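You operate a simulated robot arm through the tools that you are given. There is no shell and no other tool.

The job below is to be done with a simulated robot arm. You get a single attempt, and the scene is never put back.

## Task
Pack the teal ice pack and the milk, then latch the cooler shut.
Fine: close the drain cap too, before the lid goes down; the bottle stands upright. Set down upright: what you pick out.

It is judged by the outcome, as a careful person would: the job done as asked, and still so three seconds after it is handed in. It fails if anything else is knocked over, pushed out of place, dropped, spilled or broken. A push-on lid holds only when it is set on centred and level and pressed home; a screw cap is set on level and turned clockwise until tight.

## Robot
A 6-joint arm with a two-finger gripper, fixed in place. Base frame: the origin is on the floor under the middle of its stand, x ahead of it, y to its left, z up. Units: mm, rad, N and s.
It reaches about 1206 mm from its shoulder. Its first joint turns from -2.897 to 2.897 rad. Payload 2.45 kg.
Tool frame: the origin (TCP) lies between the finger pads and is the grasp point; the fingertips stand 20 mm ahead of it; z points along the fingers, y is the line along which they close. The gripper opens to 140 mm; its body begins 168 mm behind the TCP.
Orientation is told as [roll, pitch, yaw] about the base's x, y, z axes, in that order, counted from this pose: with the fingers straight down and closing along the base's y, the tool's x points along the base's -x, its y along +y and its z along -z.

## Interface
- The arm moves only by the tool step_arm. Its argument "commands" is a list of rows, each an object of numbers (a shift or turn left out is 0, a gripper value left out holds the last): "dx", "dy", "dz": the shift along the tool's x, y, z in units of 40 mm (1.0 is 40 mm); "rx", "ry", "rz": the turn, a rotation vector about the tool's x, y, z in units of 5 degrees (1.0 is 5 degrees); "jaw": the finger opening in mm, from 0 to 140. In form: [{"dx": .., "dy": .., "dz": .., "rx": .., "ry": .., "rz": .., "jaw": ..}, ...]. A call has 1 to 20 rows; each row shifts and turns the commanded pose from where the row before left it, along the tool's axes as they then stand. A call with a number of a shift or a turn outside -1 to 1 is refused whole. Rows are played at 5 a second. More than 50 mm and 0.15 rad between two rows, or a gripper value outside its range, and nothing of the call is played. Where a pose cannot be reached the arm comes as near as it can. A force on the tool above 90 N (or 10 N above the force at the start of the call, whichever is more), or a blocked arm, ends the call early, and 0.2 s more pass. Each finger travels about 45 mm/s and halts on what it meets, pressing with about 44 N; the grip force reading is that of the motor and also rises with nothing between the fingers. The clock runs only during rows and for 0.2 s after the last one: add rows that do not move to give the fingers time. It gives the time, the measured TCP pose, the force on the tool (base axes), the opening and the grip force at its end, in the units of the frame above (readings bear some noise), with the torque about the TCP (base axes, N m) and any sound that the robot's microphone picked up, and new pictures: "pictures" is both (left out), scene, wrist or none.
- Cameras (640 x 400 px; columns grow to the right, rows downward): "scene" is fixed at [55.8, 500.9, 1445.6]; the picture's right is [0.21, -0.98, 0.00], its down [-0.68, -0.15, -0.72] and it looks along [0.70, 0.15, -0.69] (base axes); focal length 261 px, centre (320, 200). "wrist" rides on the gripper at [78, 11, -209] in the tool frame; the picture's right is [-0.14, 0.99, 0.00], its down [-0.92, -0.13, -0.37] and it looks along [-0.36, -0.05, 0.93] (tool axes); focal length 280 px, centre (320, 200). There is no depth. A picture from a camera that has moved, and an enlarged one, comes with that camera's place and axes in the base frame and with its lens. The place of the scene camera against the robot may be out by one fixed shift of up to 25 mm in any direction.
- close_up(camera, box): a new picture of the part [left, top, right, bottom] of that camera's present view, enlarged. It takes no simulated time.
- job_done(): hands the job in; it is judged then, once.

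Places have to be worked out from the pictures, the camera data and where the tool is seen. Open the gripper and draw the arm clear of the work before you hand the job in, unless the task says otherwise.

The tools are called as name(argument=value, ...) on one line, values as JSON. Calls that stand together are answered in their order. step_arm: Moves the arm, as the interface text tells. Its arguments: {"type":"object","properties":{"commands":{"type":"array","items":{"type":"object","properties":{"dx":{"type":"number"},"dy":{"type":"number"},"dz":{"type":"number"},"rx":{"type":"number"},"ry":{"type":"number"},"rz":{"type":"number"},"jaw":{"type":"number"}}}},"pictures":{"type":"string","enum":["both","scene","wrist","none"]}},"required":["commands"]} The other tools are called the same way: close_up (camera, box) takes an enlarged picture of a part of a camera's view; job_done () hands the job in.

At the start:

```text
time_s: 0.0
eef_pos: [374.3, 503.3, 1248.9]
orientation: [0.0, -0.003, -0.003]
ft_force: [-0.3, 0.8, -0.5]
moment: [0.01, -0.02, 0.02]
finger_gap: 140.1
gripper_force: 0.0
```

scene: 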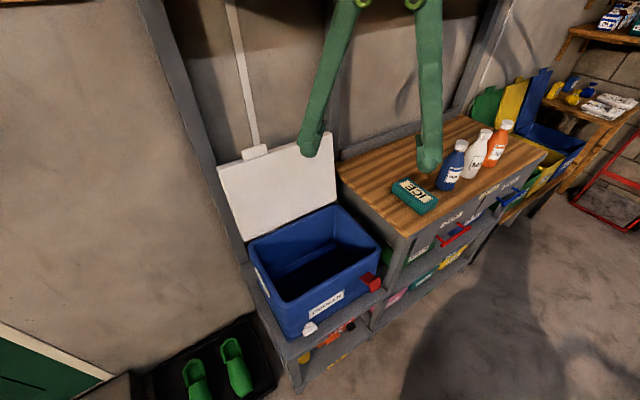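
wrist: 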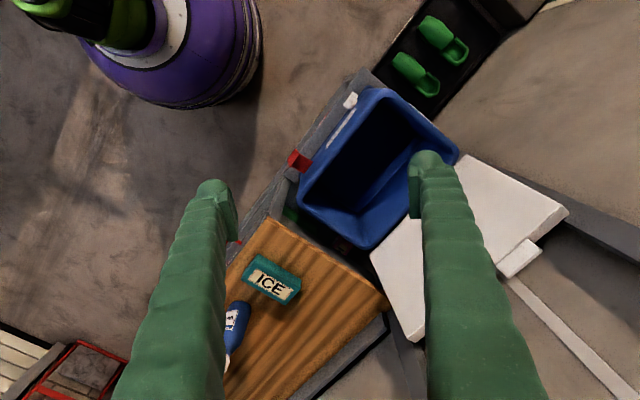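

I'll look closely at the cooler, the bench and the bottles in both views before moving anything.

close_up(camera="scene", box=[210, 130, 410, 360])

close_up(camera="scene", box=[370, 90, 570, 230])

close_up(camera="wrist", box=[220, 60, 580, 380])

```text
1.74 times, centred on (310, 245) of scene
camera zoom: at [55.8, 500.9, 1445.6], right [0.21, -0.98, 0.0], down [-0.68, -0.15, -0.72], along [0.7, 0.15, -0.69], focal length 454 px, centre (337, 122)
```

zoom: 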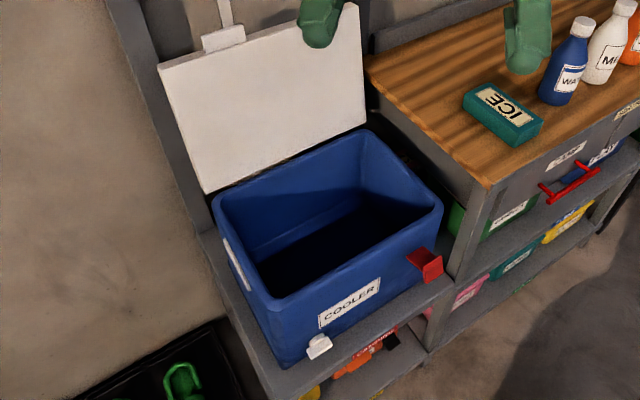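

```text
2.86 times, centred on (470, 160) of scene
camera zoom: at [55.8, 500.9, 1445.6], right [0.21, -0.98, 0.0], down [-0.68, -0.15, -0.72], along [0.7, 0.15, -0.69], focal length 746 px, centre (-109, 314)
```

zoom: 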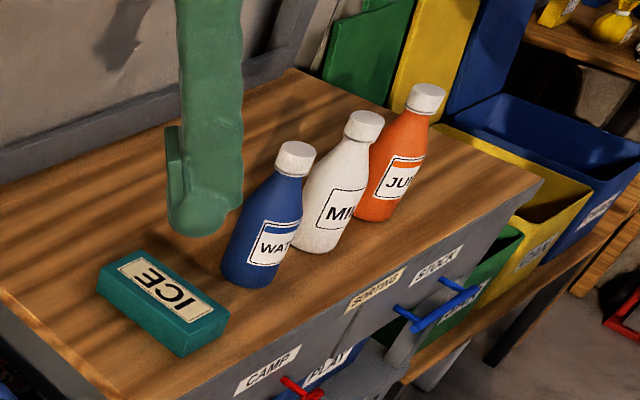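

```text
1.25 times, centred on (400, 220) of wrist
camera zoom: at [297.3, 513.5, 1455.8], right [0.14, 0.99, 0.0], down [0.92, -0.13, 0.37], along [0.37, -0.05, -0.93], focal length 350 px, centre (220, 175)
```

zoom: 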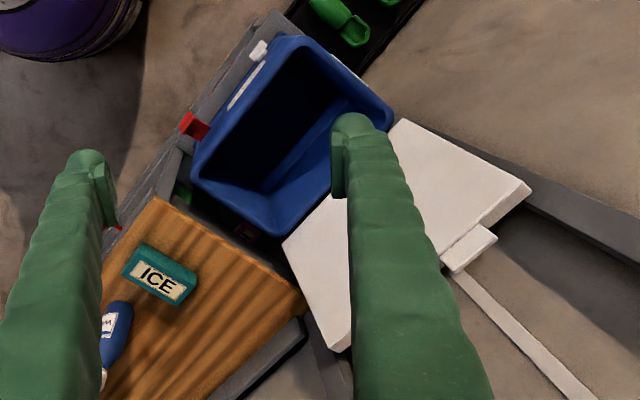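

The cooler stands diagonally, facing the robot, with rim corners near FL(318,630), FR(574,416), BR(745,578) and BL(467,808), rim height about 780. The ice pack is near (730,324,864). I'll turn the tool about 49° so it lines up with the cooler and look again from above.

step_arm(commands=[{"rz": -1}, {"rz": -1}, {"rz": -1}, {"rz": -1}, {"rz": -1}, {"rz": -1}, {"rz": -1}, {"rz": -1}, {"rz": -1}, {"rz": -0.8}, {}])

```text
time_s: 2.4
eef_pos: [374.7, 503.4, 1248.9]
orientation: [-0.001, -0.002, 0.856]
ft_force: [0.1, 0.2, 0.5]
moment: [0.03, 0.01, 0.0]
finger_gap: 140.2
gripper_force: 0.0
camera wrist: at [315.9, 450.9, 1455.6], right [-0.66, 0.75, 0.0], down [0.7, 0.61, 0.37], along [0.28, 0.24, -0.93], focal length 280 px, centre (320, 200)
```

scene: 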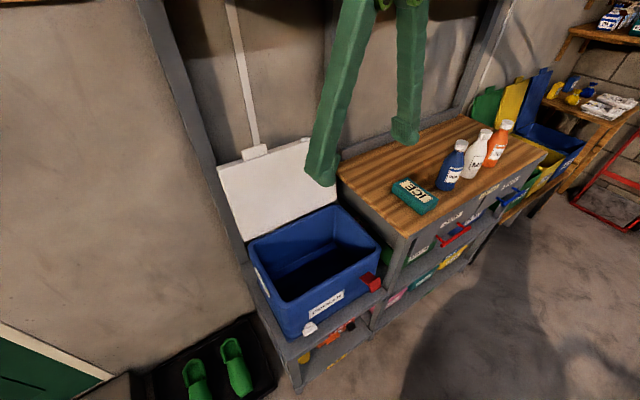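
wrist: 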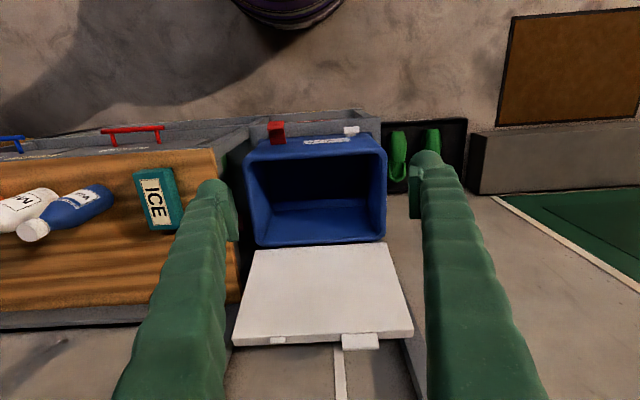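

With this yaw the cooler looks turned about 4.5° against the tool, so its true heading is close to 45°. I'll enlarge the latch and drain cap before going closer.

close_up(camera="scene", box=[290, 250, 410, 350])

close_up(camera="wrist", box=[230, 100, 430, 260])

close_up(camera="scene", box=[200, 130, 330, 260])

```text
4.00 times, centred on (350, 300) of scene
camera zoom: at [55.8, 500.9, 1445.6], right [0.21, -0.98, 0.0], down [-0.68, -0.15, -0.72], along [0.7, 0.15, -0.69], focal length 1044 px, centre (200, -200)
```

zoom: 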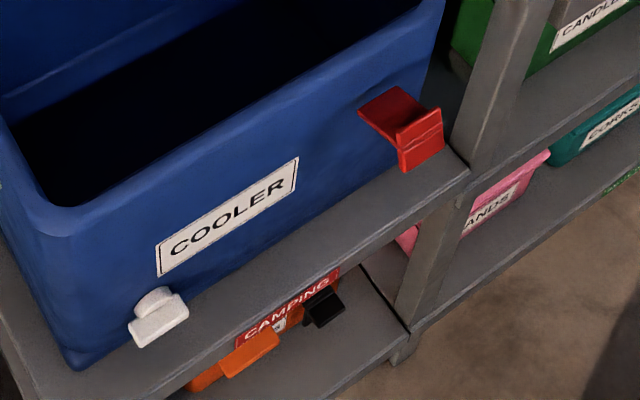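

```text
2.50 times, centred on (330, 180) of wrist
camera zoom: at [315.9, 450.9, 1455.6], right [-0.66, 0.75, 0.0], down [0.7, 0.61, 0.37], along [0.28, 0.24, -0.93], focal length 701 px, centre (295, 250)
```

zoom: 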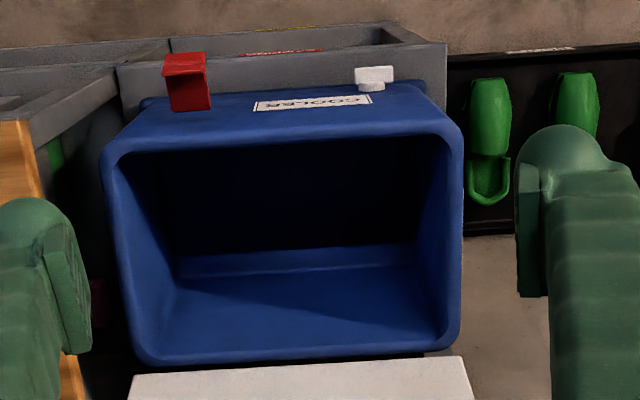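

```text
3.08 times, centred on (265, 195) of scene
camera zoom: at [55.8, 500.9, 1445.6], right [0.21, -0.98, 0.0], down [-0.68, -0.15, -0.72], along [0.7, 0.15, -0.69], focal length 803 px, centre (489, 215)
```

zoom: 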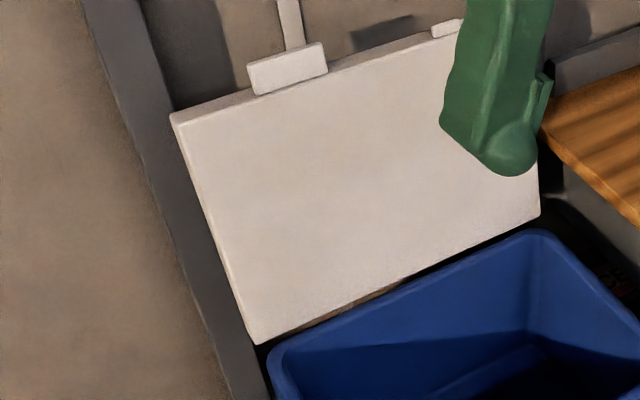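

The red part near the right of the cooler's front is a flap latch hanging out open. The white part low on the left of the front is the drain cap. I'll line the tool up at 45°, then pull back, lower and tilt so the wrist camera can see the front face.

step_arm(commands=[{"rz": 0.81}, {"dx": 1}, {"dx": 1}, {"dz": 1}, {"dz": 1}, {"dz": 1}, {"dz": 1}, {"dz": 1}, {"dz": 1}, {"dz": 1}, {"dz": 1}, {"ry": -1}, {"ry": -1}, {"ry": -1}, {"ry": -1}, {"ry": -1}, {}])

```text
time_s: 6.0
eef_pos: [318.4, 448.1, 928.6]
orientation: [0.0, -0.437, 0.783]
ft_force: [-0.7, 0.1, -0.6]
moment: [0.01, 0.0, 0.01]
finger_gap: 140.4
gripper_force: 0.1
camera wrist: at [198.9, 341.6, 1083.1], right [-0.61, 0.79, 0.06], down [0.57, 0.39, 0.72], along [0.55, 0.48, -0.69], focal length 280 px, centre (320, 200)
```

scene: 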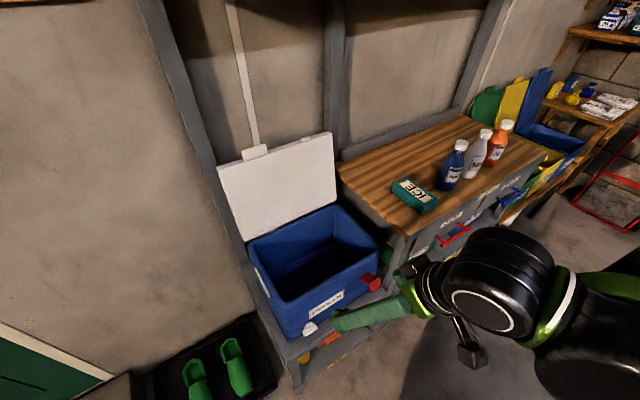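
wrist: 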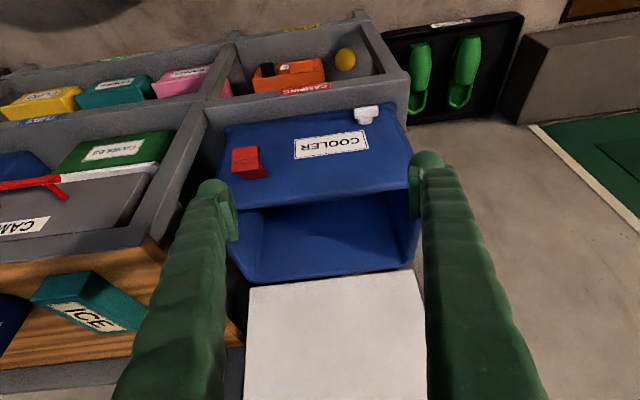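

Now the front face is clear. I'll enlarge the drain cap and the latch from here.

close_up(camera="wrist", box=[330, 85, 410, 135])

close_up(camera="wrist", box=[200, 120, 320, 200])

close_up(camera="scene", box=[205, 125, 345, 220])

close_up(camera="scene", box=[380, 100, 540, 220])

```text
8.00 times, centred on (370, 110) of wrist
camera zoom: at [198.9, 341.6, 1083.1], right [-0.61, 0.79, 0.06], down [0.57, 0.39, 0.72], along [0.55, 0.48, -0.69], focal length 2243 px, centre (-80, 920)
```

zoom: 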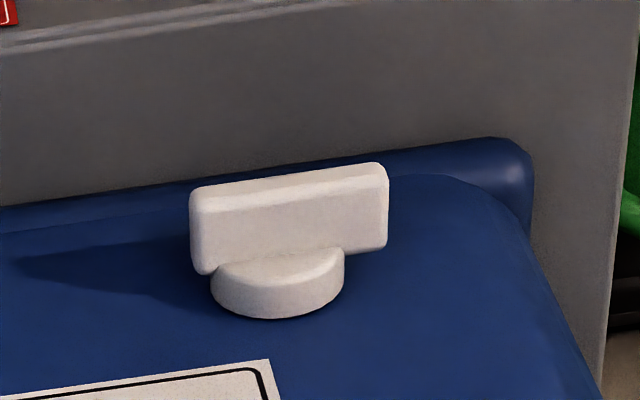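

```text
5.00 times, centred on (260, 160) of wrist
camera zoom: at [198.9, 341.6, 1083.1], right [-0.61, 0.79, 0.06], down [0.57, 0.39, 0.72], along [0.55, 0.48, -0.69], focal length 1402 px, centre (620, 400)
```

zoom: 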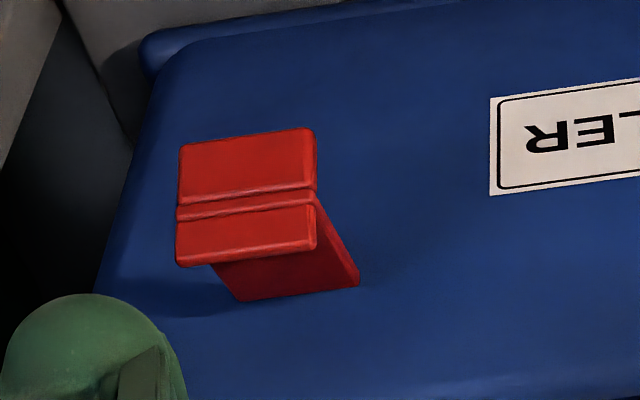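

```text
4.21 times, centred on (275, 172) of scene
camera zoom: at [55.8, 500.9, 1445.6], right [0.21, -0.98, 0.0], down [-0.68, -0.15, -0.72], along [0.7, 0.15, -0.69], focal length 1099 px, centre (510, 316)
```

zoom: 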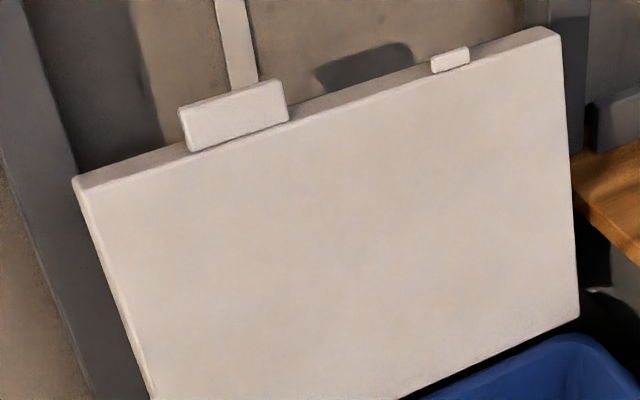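

```text
3.33 times, centred on (460, 160) of scene
camera zoom: at [55.8, 500.9, 1445.6], right [0.21, -0.98, 0.0], down [-0.68, -0.15, -0.72], along [0.7, 0.15, -0.69], focal length 870 px, centre (-147, 333)
```

zoom: 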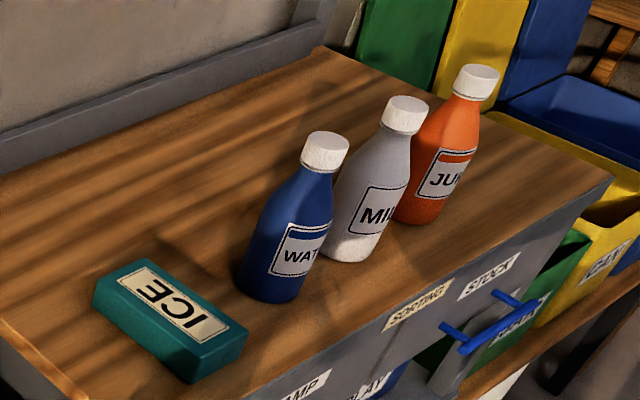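

The drain cap is a round collar with a wing bar, triangulated near U≈669, V≈175, Z≈621, where U is the 45° forward direction and V is left. I'll zoom further into the latch to understand how it moves.

close_up(camera="wrist", box=[220, 136, 284, 176])

close_up(camera="scene", box=[345, 260, 409, 300])

close_up(camera="scene", box=[290, 310, 338, 340])

```text
10.00 times, centred on (252, 156) of wrist
camera zoom: at [198.9, 341.6, 1083.1], right [-0.61, 0.79, 0.06], down [0.57, 0.39, 0.72], along [0.55, 0.48, -0.69], focal length 2804 px, centre (1000, 640)
```

zoom: 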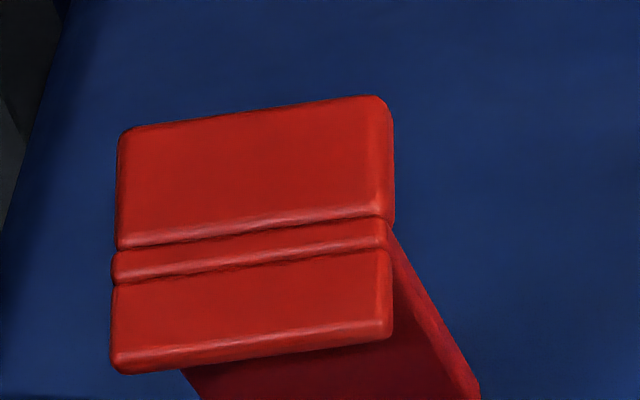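

```text
10.00 times, centred on (377, 280) of scene
camera zoom: at [55.8, 500.9, 1445.6], right [0.21, -0.98, 0.0], down [-0.68, -0.15, -0.72], along [0.7, 0.15, -0.69], focal length 2611 px, centre (-250, -600)
```

zoom: 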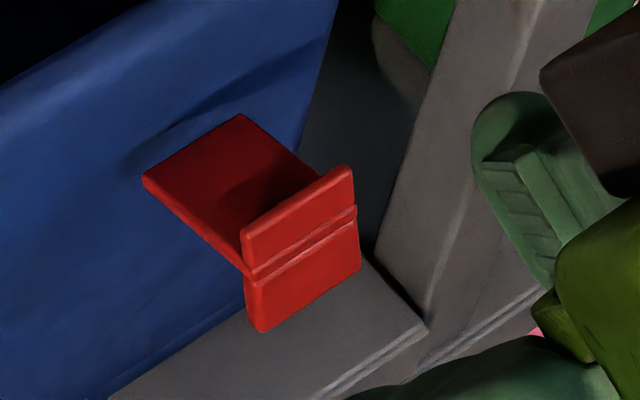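

```text
13.33 times, centred on (314, 325) of scene
camera zoom: at [55.8, 500.9, 1445.6], right [0.21, -0.98, 0.0], down [-0.68, -0.15, -0.72], along [0.7, 0.15, -0.69], focal length 3481 px, centre (400, -1467)
```

zoom: 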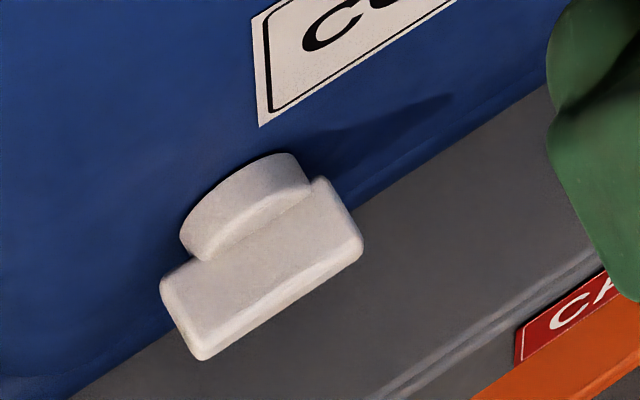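

The latch is a T-shaped flap: a plate that swings up, with a hook lip that goes over the lid. The drain cap is a wing knob with its axis along the front normal. I'll tilt the tool to horizontal at a safe distance and move left to face the drain cap.

step_arm(commands=[{"dy": 1, "jaw": 60}, {"dy": 1}, {"ry": -1}, {"ry": -1}, {"ry": -1}, {"ry": -1}, {"ry": -1}, {"ry": -1}, {}])

```text
time_s: 8.0
eef_pos: [262.5, 503.4, 927.4]
orientation: [0.0, -0.961, 0.785]
ft_force: [0.0, 1.4, 0.9]
moment: [0.0, 0.01, 0.03]
finger_gap: 60.0
gripper_force: 0.1
camera wrist: at [102.1, 358.0, 982.1], right [-0.64, 0.76, 0.11], down [0.25, 0.07, 0.97], along [0.72, 0.65, -0.23], focal length 280 px, centre (320, 200)
```

scene: 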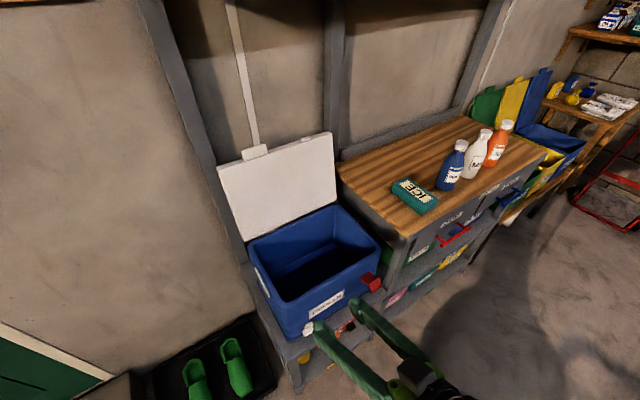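
wrist: 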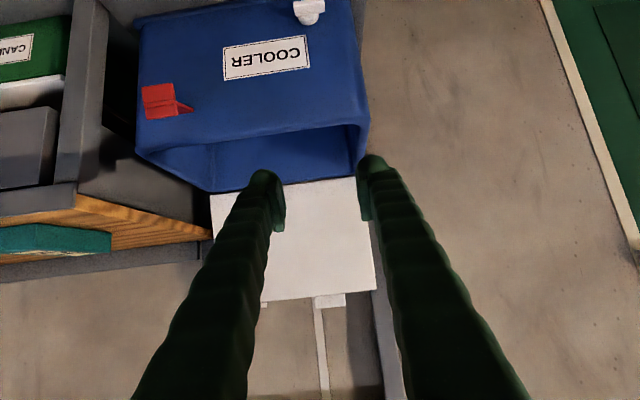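

The reach is good so far. I'll finish tilting to horizontal and lower towards the cap's height, still well in front of the shelf.

step_arm(commands=[{"ry": -1}, {"ry": -1}, {"ry": -1}, {"ry": -1}, {"ry": -1}, {"ry": -1}, {"ry": -1}, {"dx": 1}, {"dx": 1}, {"dx": 1}, {"dx": 1}, {"dx": 1}, {}])

```text
time_s: 10.8
eef_pos: [262.7, 503.9, 801.5]
orientation: [-0.481, -1.57, 1.266]
ft_force: [0.2, 0.1, -0.2]
moment: [-0.04, -0.01, -0.02]
finger_gap: 60.2
gripper_force: 0.1
out of reach, approached as far as the arm can: row 11, 12
camera wrist: at [107.4, 364.0, 720.9], right [-0.7, 0.7, 0.14], down [-0.17, -0.35, 0.92], along [0.69, 0.62, 0.36], focal length 280 px, centre (320, 200)
```

scene: 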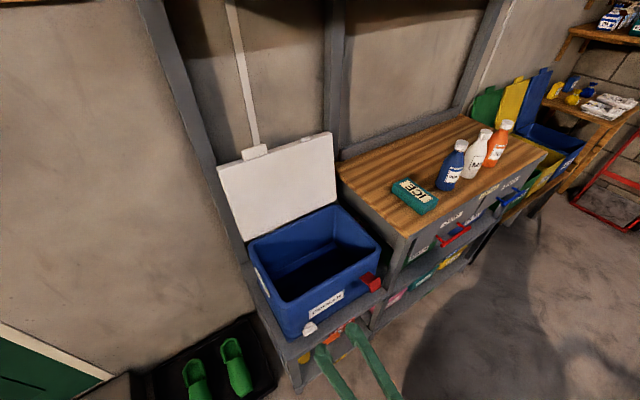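
wrist: 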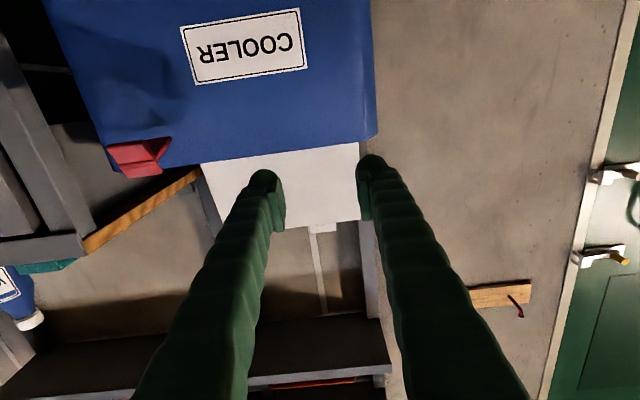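

The horizontal pose stops at z≈801 this close to the base. I'll move forward about 60 mm, still short of the cap, and check whether the lower heights become reachable.

step_arm(commands=[{"dz": 0.75}, {"dz": 0.75}, {}], pictures="wrist")

```text
time_s: 11.6
eef_pos: [303.7, 546.6, 802.5]
orientation: [-2.698, -1.568, -2.803]
ft_force: [0.6, -0.5, -0.1]
moment: [0.02, -0.02, 0.01]
finger_gap: 60.3
gripper_force: 0.1
camera wrist: at [149.5, 406.1, 720.6], right [-0.7, 0.7, 0.14], down [-0.17, -0.35, 0.92], along [0.69, 0.62, 0.37], focal length 280 px, centre (320, 200)
```

wrist: 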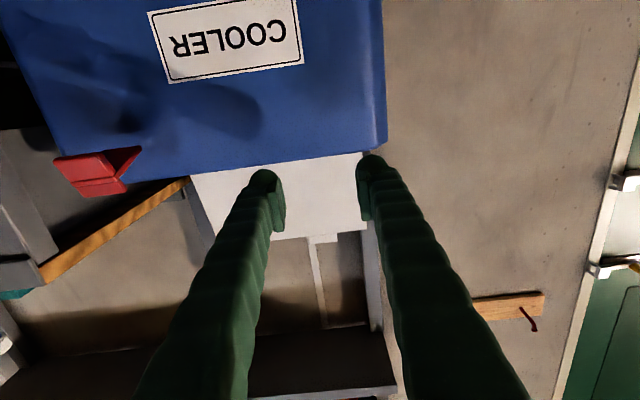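

The commanded pose is clipped to the reached one, so nothing runs away. At U≈601 I'll try lowering again in small amounts.

step_arm(commands=[{"dx": 1}, {"dx": 1}, {"dx": 1}, {}], pictures="both")

```text
time_s: 12.6
eef_pos: [307.2, 562.5, 789.6]
orientation: [-0.329, -1.568, 1.113]
ft_force: [0.3, -0.3, -0.8]
moment: [-0.01, 0.02, -0.02]
finger_gap: 59.9
gripper_force: 0.1
out of reach, approached as far as the arm can: row 1, 2, 3
camera wrist: at [152.2, 422.8, 710.4], right [-0.7, 0.7, 0.14], down [-0.17, -0.35, 0.92], along [0.69, 0.62, 0.36], focal length 280 px, centre (320, 200)
```

scene: 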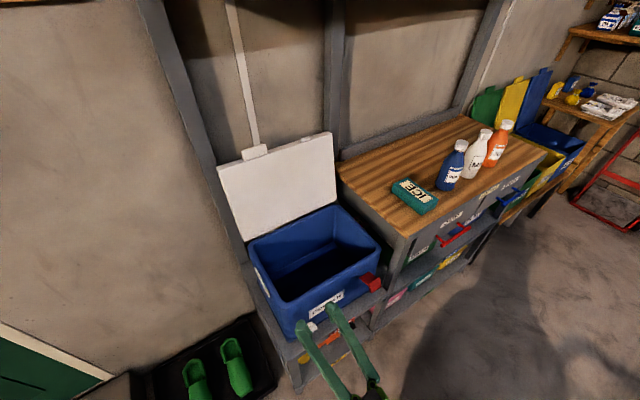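
wrist: 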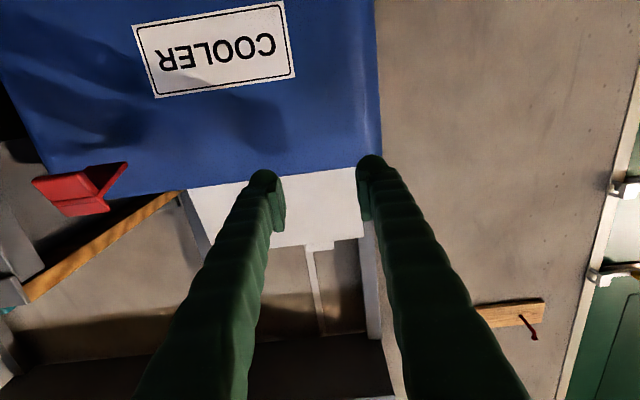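

Lowering while fully horizontal runs into a limit and it drifted forward a little. I'll go back to a 60° tilt, retreat slightly, and try lowering in that posture.

step_arm(commands=[{"ry": 1}, {"ry": 1}, {"ry": 1}, {"ry": 1}, {"ry": 1}, {"ry": 1}, {"dx": 0.35, "dz": -0.6}, {"dx": 0.35, "dz": -0.6}, {"dx": 0.758, "dz": 0.4375}, {"dx": 0.758, "dz": 0.4375}, {"dx": 0.758, "dz": 0.4375}, {}], pictures="both")

```text
time_s: 15.2
eef_pos: [267.6, 523.2, 685.8]
orientation: [-0.002, -1.049, 0.784]
ft_force: [0.0, -1.1, -0.6]
moment: [0.02, 0.03, -0.02]
finger_gap: 60.3
gripper_force: 0.0
camera wrist: at [105.0, 374.3, 719.1], right [-0.65, 0.75, 0.12], down [0.19, 0.01, 0.98], along [0.74, 0.66, -0.15], focal length 280 px, centre (320, 200)
```

scene: 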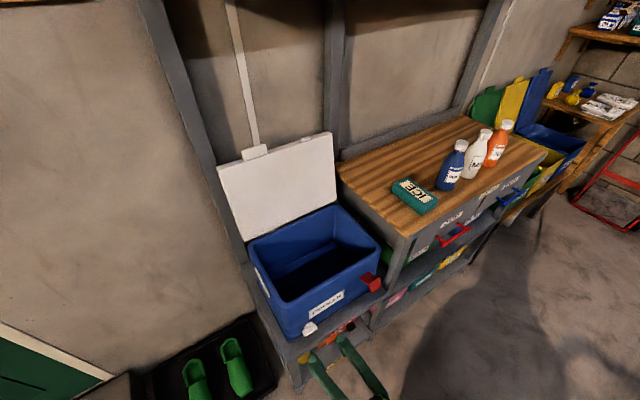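
wrist: 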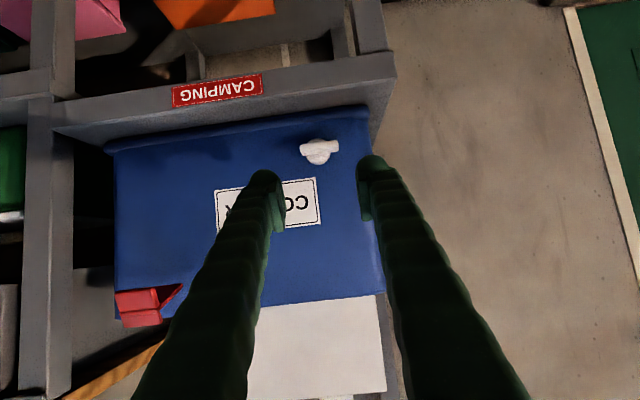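

At 60° tilt it reached z≈686 and the drain cap is in clear view, near V≈180, Z≈610. I'll zoom in on the cap, the latch and the ledge.

close_up(camera="wrist", box=[280, 125, 360, 175])

close_up(camera="wrist", box=[90, 260, 218, 340])

```text
8.00 times, centred on (320, 150) of wrist
camera zoom: at [105.0, 374.3, 719.1], right [-0.65, 0.75, 0.12], down [0.19, 0.01, 0.98], along [0.74, 0.66, -0.15], focal length 2243 px, centre (320, 600)
```

zoom: 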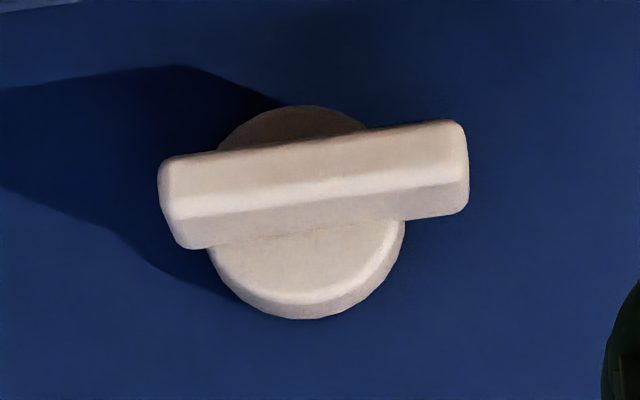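

```text
5.00 times, centred on (154, 300) of wrist
camera zoom: at [105.0, 374.3, 719.1], right [-0.65, 0.75, 0.12], down [0.19, 0.01, 0.98], along [0.74, 0.66, -0.15], focal length 1402 px, centre (1150, -300)
```

zoom: 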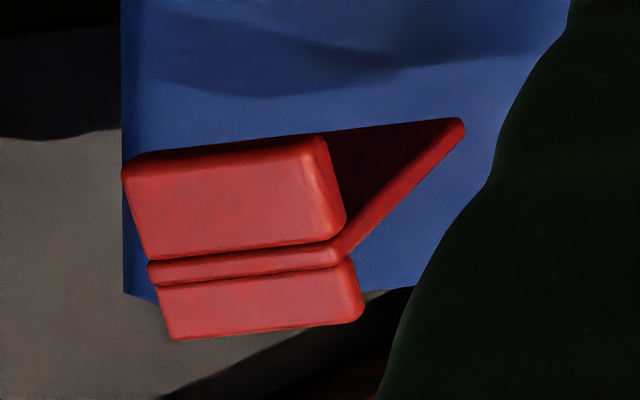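

The bar is about 43 mm long, 10 mm thick and exactly horizontal, centred near U≈656, V≈180, Z≈608. The shelf ledge is about 40 mm below it. I'll check the fingertip shape before choosing how to turn the cap.

close_up(camera="wrist", box=[230, 140, 410, 250])

close_up(camera="scene", box=[290, 310, 400, 400])

```text
3.56 times, centred on (320, 195) of wrist
camera zoom: at [105.0, 374.3, 719.1], right [-0.65, 0.75, 0.12], down [0.19, 0.01, 0.98], along [0.74, 0.66, -0.15], focal length 997 px, centre (320, 218)
```

zoom: 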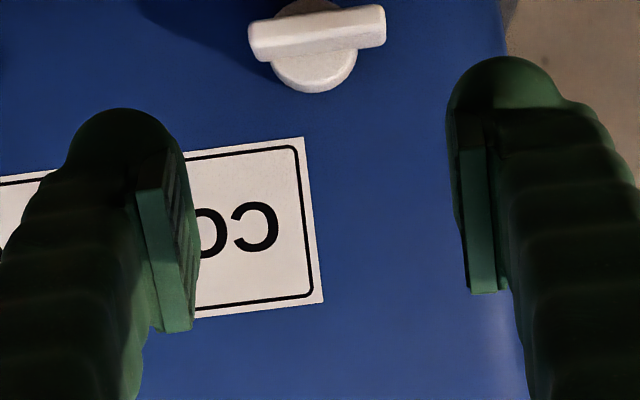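

```text
4.44 times, centred on (345, 355) of scene
camera zoom: at [55.8, 500.9, 1445.6], right [0.21, -0.98, 0.0], down [-0.68, -0.15, -0.72], along [0.7, 0.15, -0.69], focal length 1160 px, centre (209, -489)
```

zoom: 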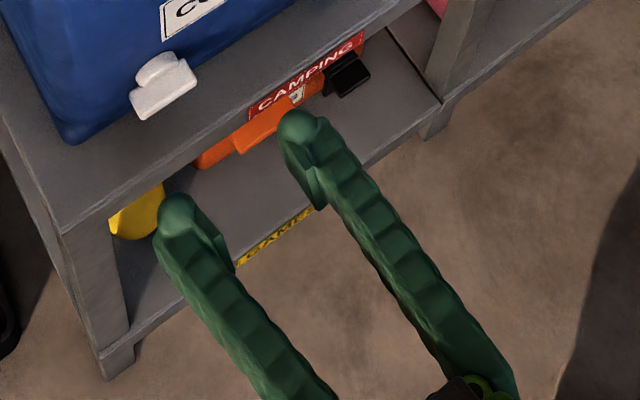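

The pads are flat plates on the inner side of the fingers. My plan for the cap is to grip the bar's ends, turn it clockwise about 30°, then regrip so the closing pads square it up further. First I'll go to a 40° tilt at a pre-grip point about 70 mm short of the bar.

step_arm(commands=[{"ry": 1}, {"ry": 1}, {"ry": 1}, {"ry": 1}, {"dx": -0.28, "dz": 0.58}, {"dx": -0.28, "dz": 0.58}, {}], pictures="both")

```text
time_s: 16.8
eef_pos: [299.9, 555.0, 664.3]
orientation: [-0.002, -0.699, 0.783]
ft_force: [0.7, -0.1, 0.4]
moment: [0.03, 0.01, 0.03]
finger_gap: 59.9
gripper_force: 0.1
camera wrist: at [156.1, 426.3, 772.1], right [-0.62, 0.78, 0.09], down [0.42, 0.24, 0.88], along [0.66, 0.58, -0.48], focal length 280 px, centre (320, 200)
```

scene: 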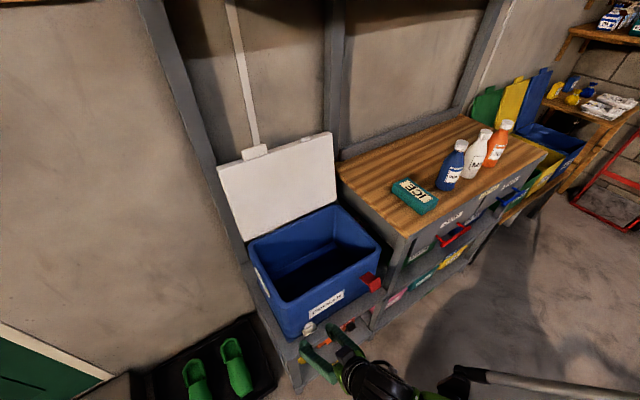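
wrist: 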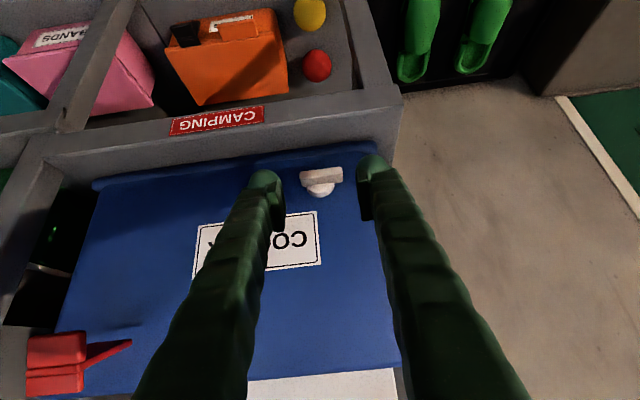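

The pre-grip pose is reached at U≈604, V≈180, Z≈664, and the bar sits between the fingers. I'll zoom in to fix the bar's centre more exactly.

close_up(camera="wrist", box=[280, 150, 360, 200])

```text
8.00 times, centred on (320, 175) of wrist
camera zoom: at [156.1, 426.3, 772.1], right [-0.62, 0.78, 0.09], down [0.42, 0.24, 0.88], along [0.66, 0.58, -0.48], focal length 2243 px, centre (320, 400)
```

zoom: 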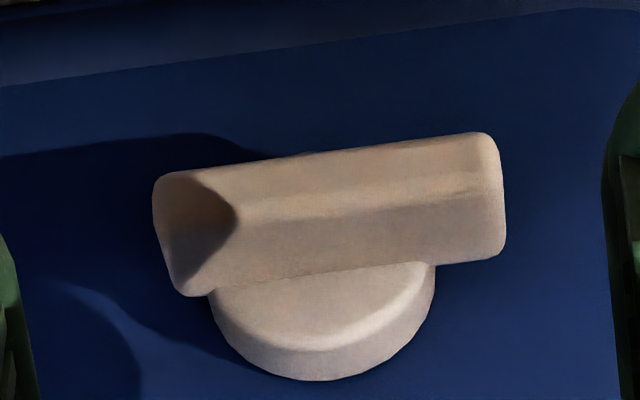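

The bar centre works out near U≈658, V≈180, Z≈611. I'll advance most of the way along the finger direction and check again.

step_arm(commands=[{"dx": -0.03, "dz": 0.45}, {"dx": -0.03, "dz": 0.45}, {"dx": -0.03, "dz": 0.4}, {}], pictures="wrist")

close_up(camera="wrist", box=[230, 130, 410, 245])

```text
time_s: 17.8
eef_pos: [327.3, 581.4, 625.8]
orientation: [-0.001, -0.702, 0.783]
ft_force: [0.9, 0.5, 0.2]
moment: [0.01, 0.0, 0.02]
finger_gap: 60.1
gripper_force: 0.0
camera wrist: at [182.3, 451.8, 734.4], right [-0.62, 0.78, 0.09], down [0.42, 0.24, 0.87], along [0.66, 0.58, -0.48], focal length 280 px, centre (320, 200)
```

wrist: 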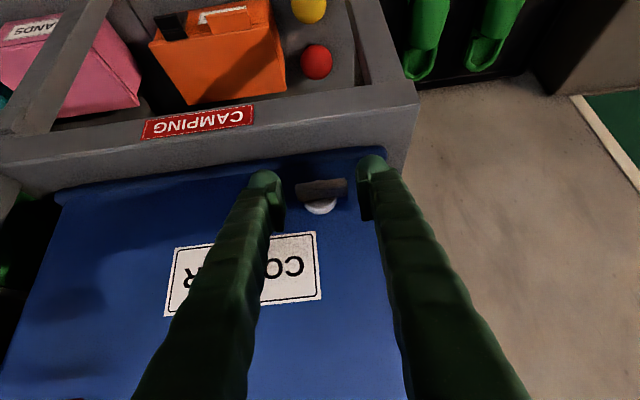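

```text
3.48 times, centred on (320, 188) of wrist
camera zoom: at [182.3, 451.8, 734.4], right [-0.62, 0.78, 0.09], down [0.42, 0.24, 0.87], along [0.66, 0.58, -0.48], focal length 975 px, centre (320, 244)
```

zoom: 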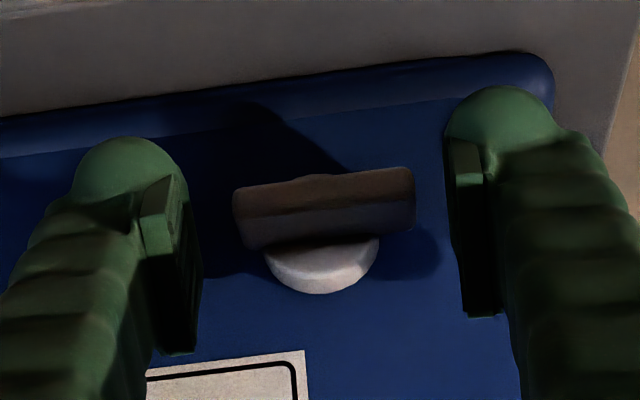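

The bar lies 21 mm ahead of the TCP and about 1 mm to the left, as expected. I'll move in the last 17 mm and close gently on its ends.

step_arm(commands=[{"dx": 0.02, "dy": 0.025, "dz": 0.22}, {"dz": 0.21}, {}, {"jaw": 40}, {}, {}], pictures="wrist")

close_up(camera="wrist", box=[230, 130, 410, 245])

```text
time_s: 19.2
eef_pos: [334.1, 589.8, 614.1]
orientation: [0.0, -0.699, 0.785]
ft_force: [5.1, -2.8, -2.5]
moment: [-0.04, 0.06, -0.05]
finger_gap: 45.0
gripper_force: 42.3
camera wrist: at [189.2, 459.9, 720.5], right [-0.62, 0.78, 0.09], down [0.42, 0.24, 0.87], along [0.66, 0.58, -0.48], focal length 280 px, centre (320, 200)
```

wrist: 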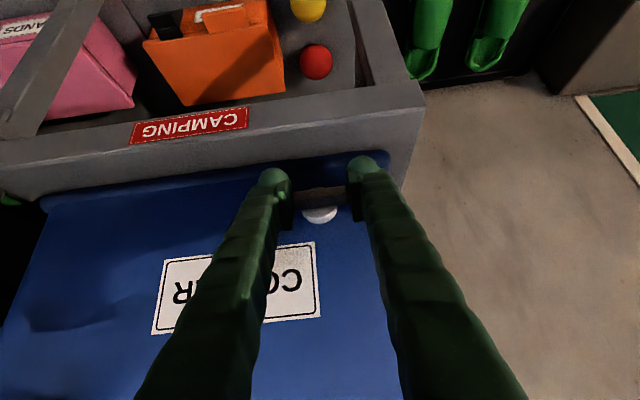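

```text
3.48 times, centred on (320, 188) of wrist
camera zoom: at [189.2, 459.9, 720.5], right [-0.62, 0.78, 0.09], down [0.42, 0.24, 0.87], along [0.66, 0.58, -0.48], focal length 975 px, centre (320, 244)
```

zoom: 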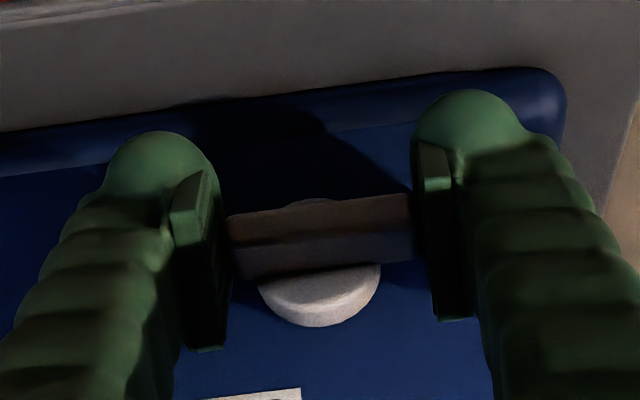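

The bar is gripped at 45 mm with about 42 N. Now I'll turn 15° clockwise about the cap's axis and read the torque.

step_arm(commands=[{"rx": -0.383, "rz": 0.3215}, {"rx": -0.383, "rz": 0.3215}, {"rx": -0.383, "rz": 0.3215}, {"rx": -0.383, "rz": 0.3215}, {"rx": -0.383, "rz": 0.3215}, {"rx": -0.383, "rz": 0.3215}, {}], pictures="wrist")

close_up(camera="wrist", box=[230, 130, 410, 245])

```text
time_s: 20.8
eef_pos: [334.5, 589.6, 613.3]
orientation: [0.339, -0.671, 0.567]
ft_force: [21.6, -9.4, 21.1]
moment: [0.07, -0.25, -0.27]
finger_gap: 45.0
gripper_force: 45.4
camera wrist: at [210.0, 438.8, 720.0], right [-0.58, 0.74, 0.34], down [0.58, 0.08, 0.81], along [0.57, 0.67, -0.47], focal length 280 px, centre (320, 200)
```

wrist: 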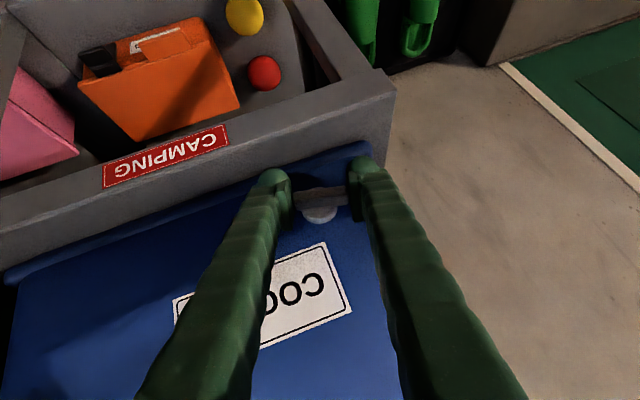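

```text
3.48 times, centred on (320, 188) of wrist
camera zoom: at [210.0, 438.8, 720.0], right [-0.58, 0.74, 0.34], down [0.58, 0.08, 0.81], along [0.57, 0.67, -0.47], focal length 975 px, centre (320, 244)
```

zoom: 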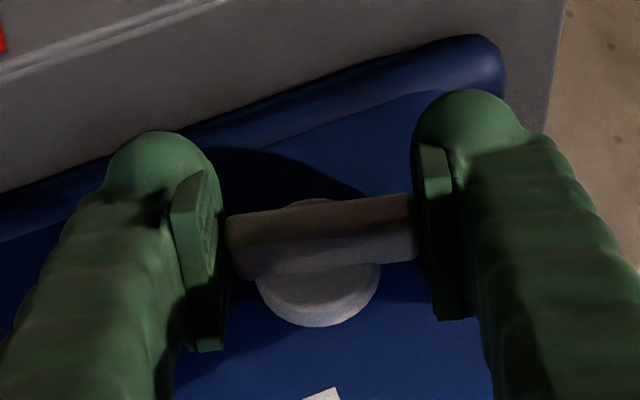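

The cap turned with the gripper, since the bar is still flush with the pads. The side force of about 22 N suggests my turning centre is slightly off axis, so I'll correct about 1 mm sideways and re-read.

step_arm(commands=[{"dy": -0.022}, {}], pictures="none")

```text
time_s: 21.4
eef_pos: [334.9, 589.0, 613.5]
orientation: [0.34, -0.672, 0.568]
ft_force: [22.2, -4.6, 28.2]
moment: [0.19, -0.36, -0.24]
finger_gap: 45.2
gripper_force: 44.9
```

The resisting torque about the cap axis is only about 0.1 N·m. The side force is the held bar pulling up and to the right, so I'll ease the tool about 1 mm that way.

step_arm(commands=[{"dx": -0.0184, "dy": -0.0104, "dz": -0.022}, {}], pictures="none")

```text
time_s: 22.0
eef_pos: [334.9, 589.6, 612.9]
orientation: [0.337, -0.669, 0.57]
ft_force: [21.1, 7.6, -1.2]
moment: [-0.03, 0.02, -0.03]
finger_gap: 45.0
gripper_force: 45.3
```

The vertical force has gone to zero, so the axis is now well centred. I'll turn another 15° clockwise, with a small arc compensation and a half-millimetre forward relief.

step_arm(commands=[{"dx": -0.01, "dz": 0.008}, {"rx": -0.383, "rz": 0.3215, "dy": -0.004}, {"rx": -0.383, "rz": 0.3215, "dy": -0.004}, {"rx": -0.383, "rz": 0.3215, "dy": -0.004}, {"rx": -0.383, "rz": 0.3215, "dy": -0.004}, {"rx": -0.383, "rz": 0.3215, "dy": -0.004}, {"rx": -0.383, "rz": 0.3215, "dy": -0.004}, {}], pictures="wrist")

close_up(camera="wrist", box=[230, 130, 410, 245])

```text
time_s: 23.8
eef_pos: [334.6, 587.6, 613.1]
orientation: [0.649, -0.592, 0.385]
ft_force: [-5.3, 6.5, 29.4]
moment: [0.31, -0.31, 0.02]
finger_gap: 45.0
gripper_force: 44.6
camera wrist: at [230.3, 418.3, 711.7], right [-0.5, 0.65, 0.57], down [0.72, -0.06, 0.69], along [0.48, 0.76, -0.44], focal length 280 px, centre (320, 200)
```

wrist: 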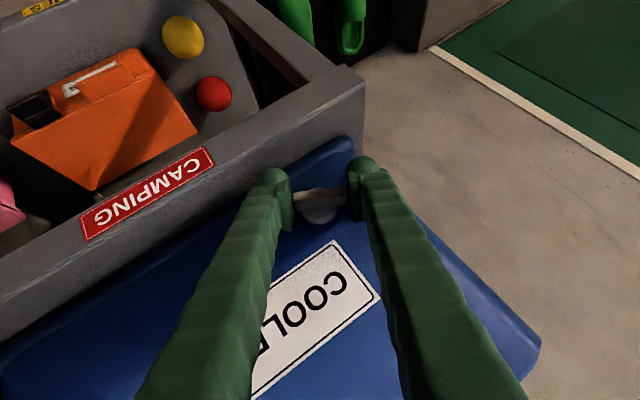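

```text
3.48 times, centred on (320, 188) of wrist
camera zoom: at [230.3, 418.3, 711.7], right [-0.5, 0.65, 0.57], down [0.72, -0.06, 0.69], along [0.48, 0.76, -0.44], focal length 975 px, centre (320, 244)
```

zoom: 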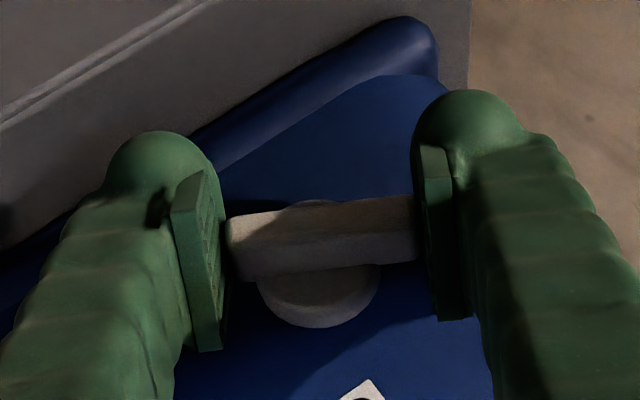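

The cap is now turned 30° and still turning freely with the gripper. I'll relieve the upward force slightly and continue in 5° increments, watching ledge clearance for the lower finger.

step_arm(commands=[{"dx": -0.014, "dy": 0.0125, "dz": -0.0166}, {"rx": -0.383, "rz": 0.3215, "dy": -0.004}, {"rx": -0.383, "rz": 0.3215, "dy": -0.004}, {}], pictures="wrist")

close_up(camera="wrist", box=[180, 130, 340, 230])

close_up(camera="scene", box=[280, 290, 360, 350])

```text
time_s: 24.8
eef_pos: [335.4, 588.7, 614.3]
orientation: [0.742, -0.555, 0.336]
ft_force: [-12.0, 9.6, -4.3]
moment: [-0.05, 0.17, 0.22]
finger_gap: 44.9
gripper_force: 45.2
camera wrist: at [236.8, 412.1, 707.9], right [-0.46, 0.61, 0.64], down [0.76, -0.1, 0.64], along [0.46, 0.78, -0.42], focal length 280 px, centre (320, 200)
```

wrist: 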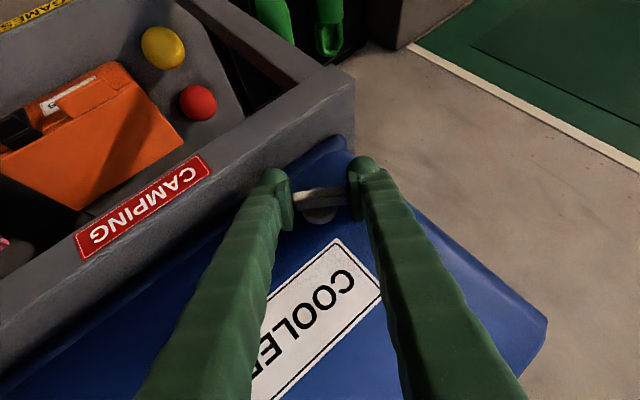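

```text
4.00 times, centred on (260, 180) of wrist
camera zoom: at [236.8, 412.1, 707.9], right [-0.46, 0.61, 0.64], down [0.76, -0.1, 0.64], along [0.46, 0.78, -0.42], focal length 1122 px, centre (560, 280)
```

zoom: 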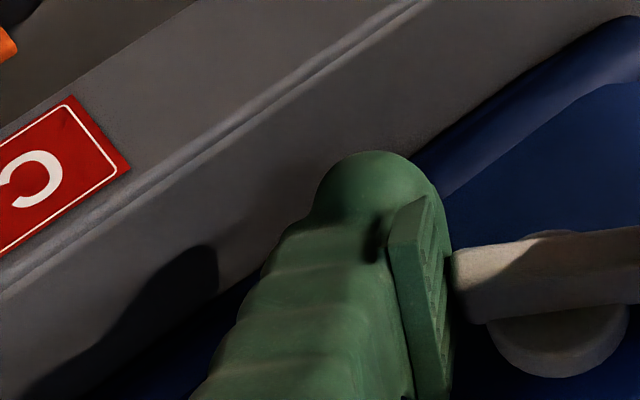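

```text
6.67 times, centred on (320, 320) of scene
camera zoom: at [55.8, 500.9, 1445.6], right [0.21, -0.98, 0.0], down [-0.68, -0.15, -0.72], along [0.7, 0.15, -0.69], focal length 1740 px, centre (320, -600)
```

zoom: 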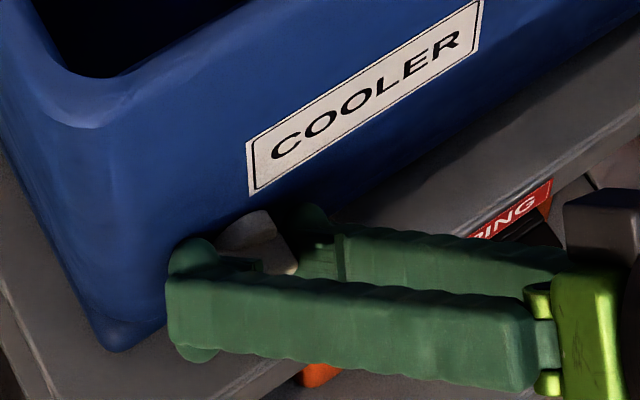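

Forces are small and the bar still follows. I'll continue another 5° and check for any contact with the ledge.

step_arm(commands=[{"rx": -0.383, "rz": 0.3215, "dy": -0.004}, {"rx": -0.383, "rz": 0.3215, "dy": -0.004}, {}], pictures="none")

```text
time_s: 25.6
eef_pos: [335.1, 587.7, 613.1]
orientation: [0.833, -0.515, 0.287]
ft_force: [-17.2, 4.2, 4.6]
moment: [0.15, -0.07, 0.19]
finger_gap: 45.0
gripper_force: 45.1
```

At 40° there is no ledge contact. Another 5°.

step_arm(commands=[{"rx": -0.383, "rz": 0.3215, "dy": 0.004}, {"rx": -0.383, "rz": 0.3215, "dy": 0.004}, {}], pictures="none")

```text
time_s: 26.4
eef_pos: [335.5, 588.4, 614.3]
orientation: [0.921, -0.474, 0.248]
ft_force: [-13.5, -2.8, 4.3]
moment: [0.01, 0.05, 0.05]
finger_gap: 45.1
gripper_force: 44.3
```

Now at 45° with low forces and no contact. I'll continue to 55° in small steps.

step_arm(commands=[{"rx": -0.383, "rz": 0.3215}, {"rx": -0.383, "rz": 0.3215}, {}], pictures="none")

step_arm(commands=[{"rx": -0.383, "rz": 0.3215}, {"rx": -0.383, "rz": 0.3215}, {}], pictures="wrist")

close_up(camera="wrist", box=[180, 130, 420, 280])

```text
time_s: 27.2
eef_pos: [335.9, 587.8, 614.7]
orientation: [1.002, -0.428, 0.211]
ft_force: [-6.8, -12.0, 0.9]
moment: [0.02, -0.07, -0.06]
finger_gap: 45.0
gripper_force: 44.5
```

```text
time_s: 27.7
eef_pos: [336.8, 589.6, 618.0]
orientation: [1.046, -0.394, 0.198]
ft_force: [7.8, -5.0, -15.1]
moment: [-0.1, -0.06, -0.05]
finger_gap: 51.7
gripper_force: 8.4
out of reach, approached as far as the arm can: row 1, 2
stopped in row 2: the force on the tool passed its limit at 99 N (the readings are from after the stop); the commanded pose is now the measured one
camera wrist: at [259.2, 393.9, 691.6], right [-0.3, 0.45, 0.84], down [0.88, -0.21, 0.42], along [0.37, 0.87, -0.33], focal length 280 px, centre (320, 200)
```

wrist: 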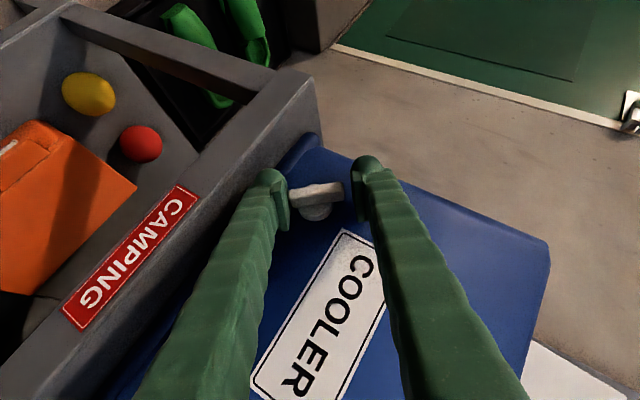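

```text
2.67 times, centred on (300, 205) of wrist
camera zoom: at [259.2, 393.9, 691.6], right [-0.3, 0.45, 0.84], down [0.88, -0.21, 0.42], along [0.37, 0.87, -0.33], focal length 748 px, centre (373, 187)
```

zoom: 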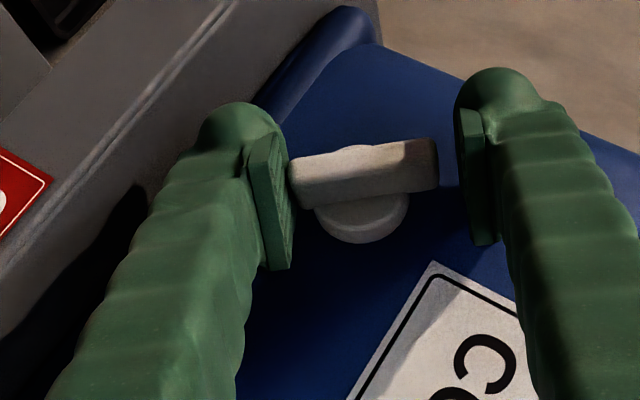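

The arm ran out of reach at about 52° of lean, and the force limit stopped it there. The cap has turned about 50°. I'll open, back straight out along the fingers, then undo the lean and look.

step_arm(commands=[{"jaw": 75}, {}, {"dz": -0.4}, {"dz": -0.6}, {"dz": -0.8}, {}], pictures="both")

```text
time_s: 29.1
eef_pos: [335.2, 524.2, 652.0]
orientation: [1.047, -0.391, 0.197]
ft_force: [-0.2, 0.2, -0.1]
moment: [0.02, 0.0, -0.01]
finger_gap: 74.9
gripper_force: 0.1
camera wrist: at [256.8, 329.1, 724.9], right [-0.29, 0.45, 0.84], down [0.88, -0.21, 0.42], along [0.37, 0.87, -0.33], focal length 280 px, centre (320, 200)
```

scene: 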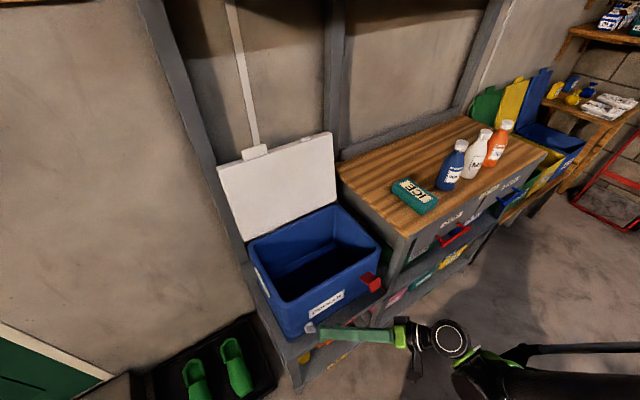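
wrist: 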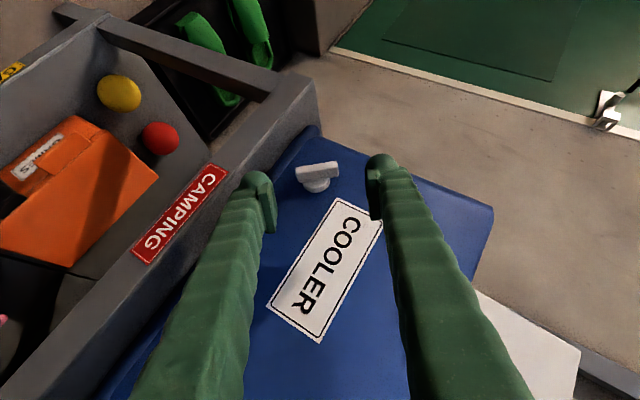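

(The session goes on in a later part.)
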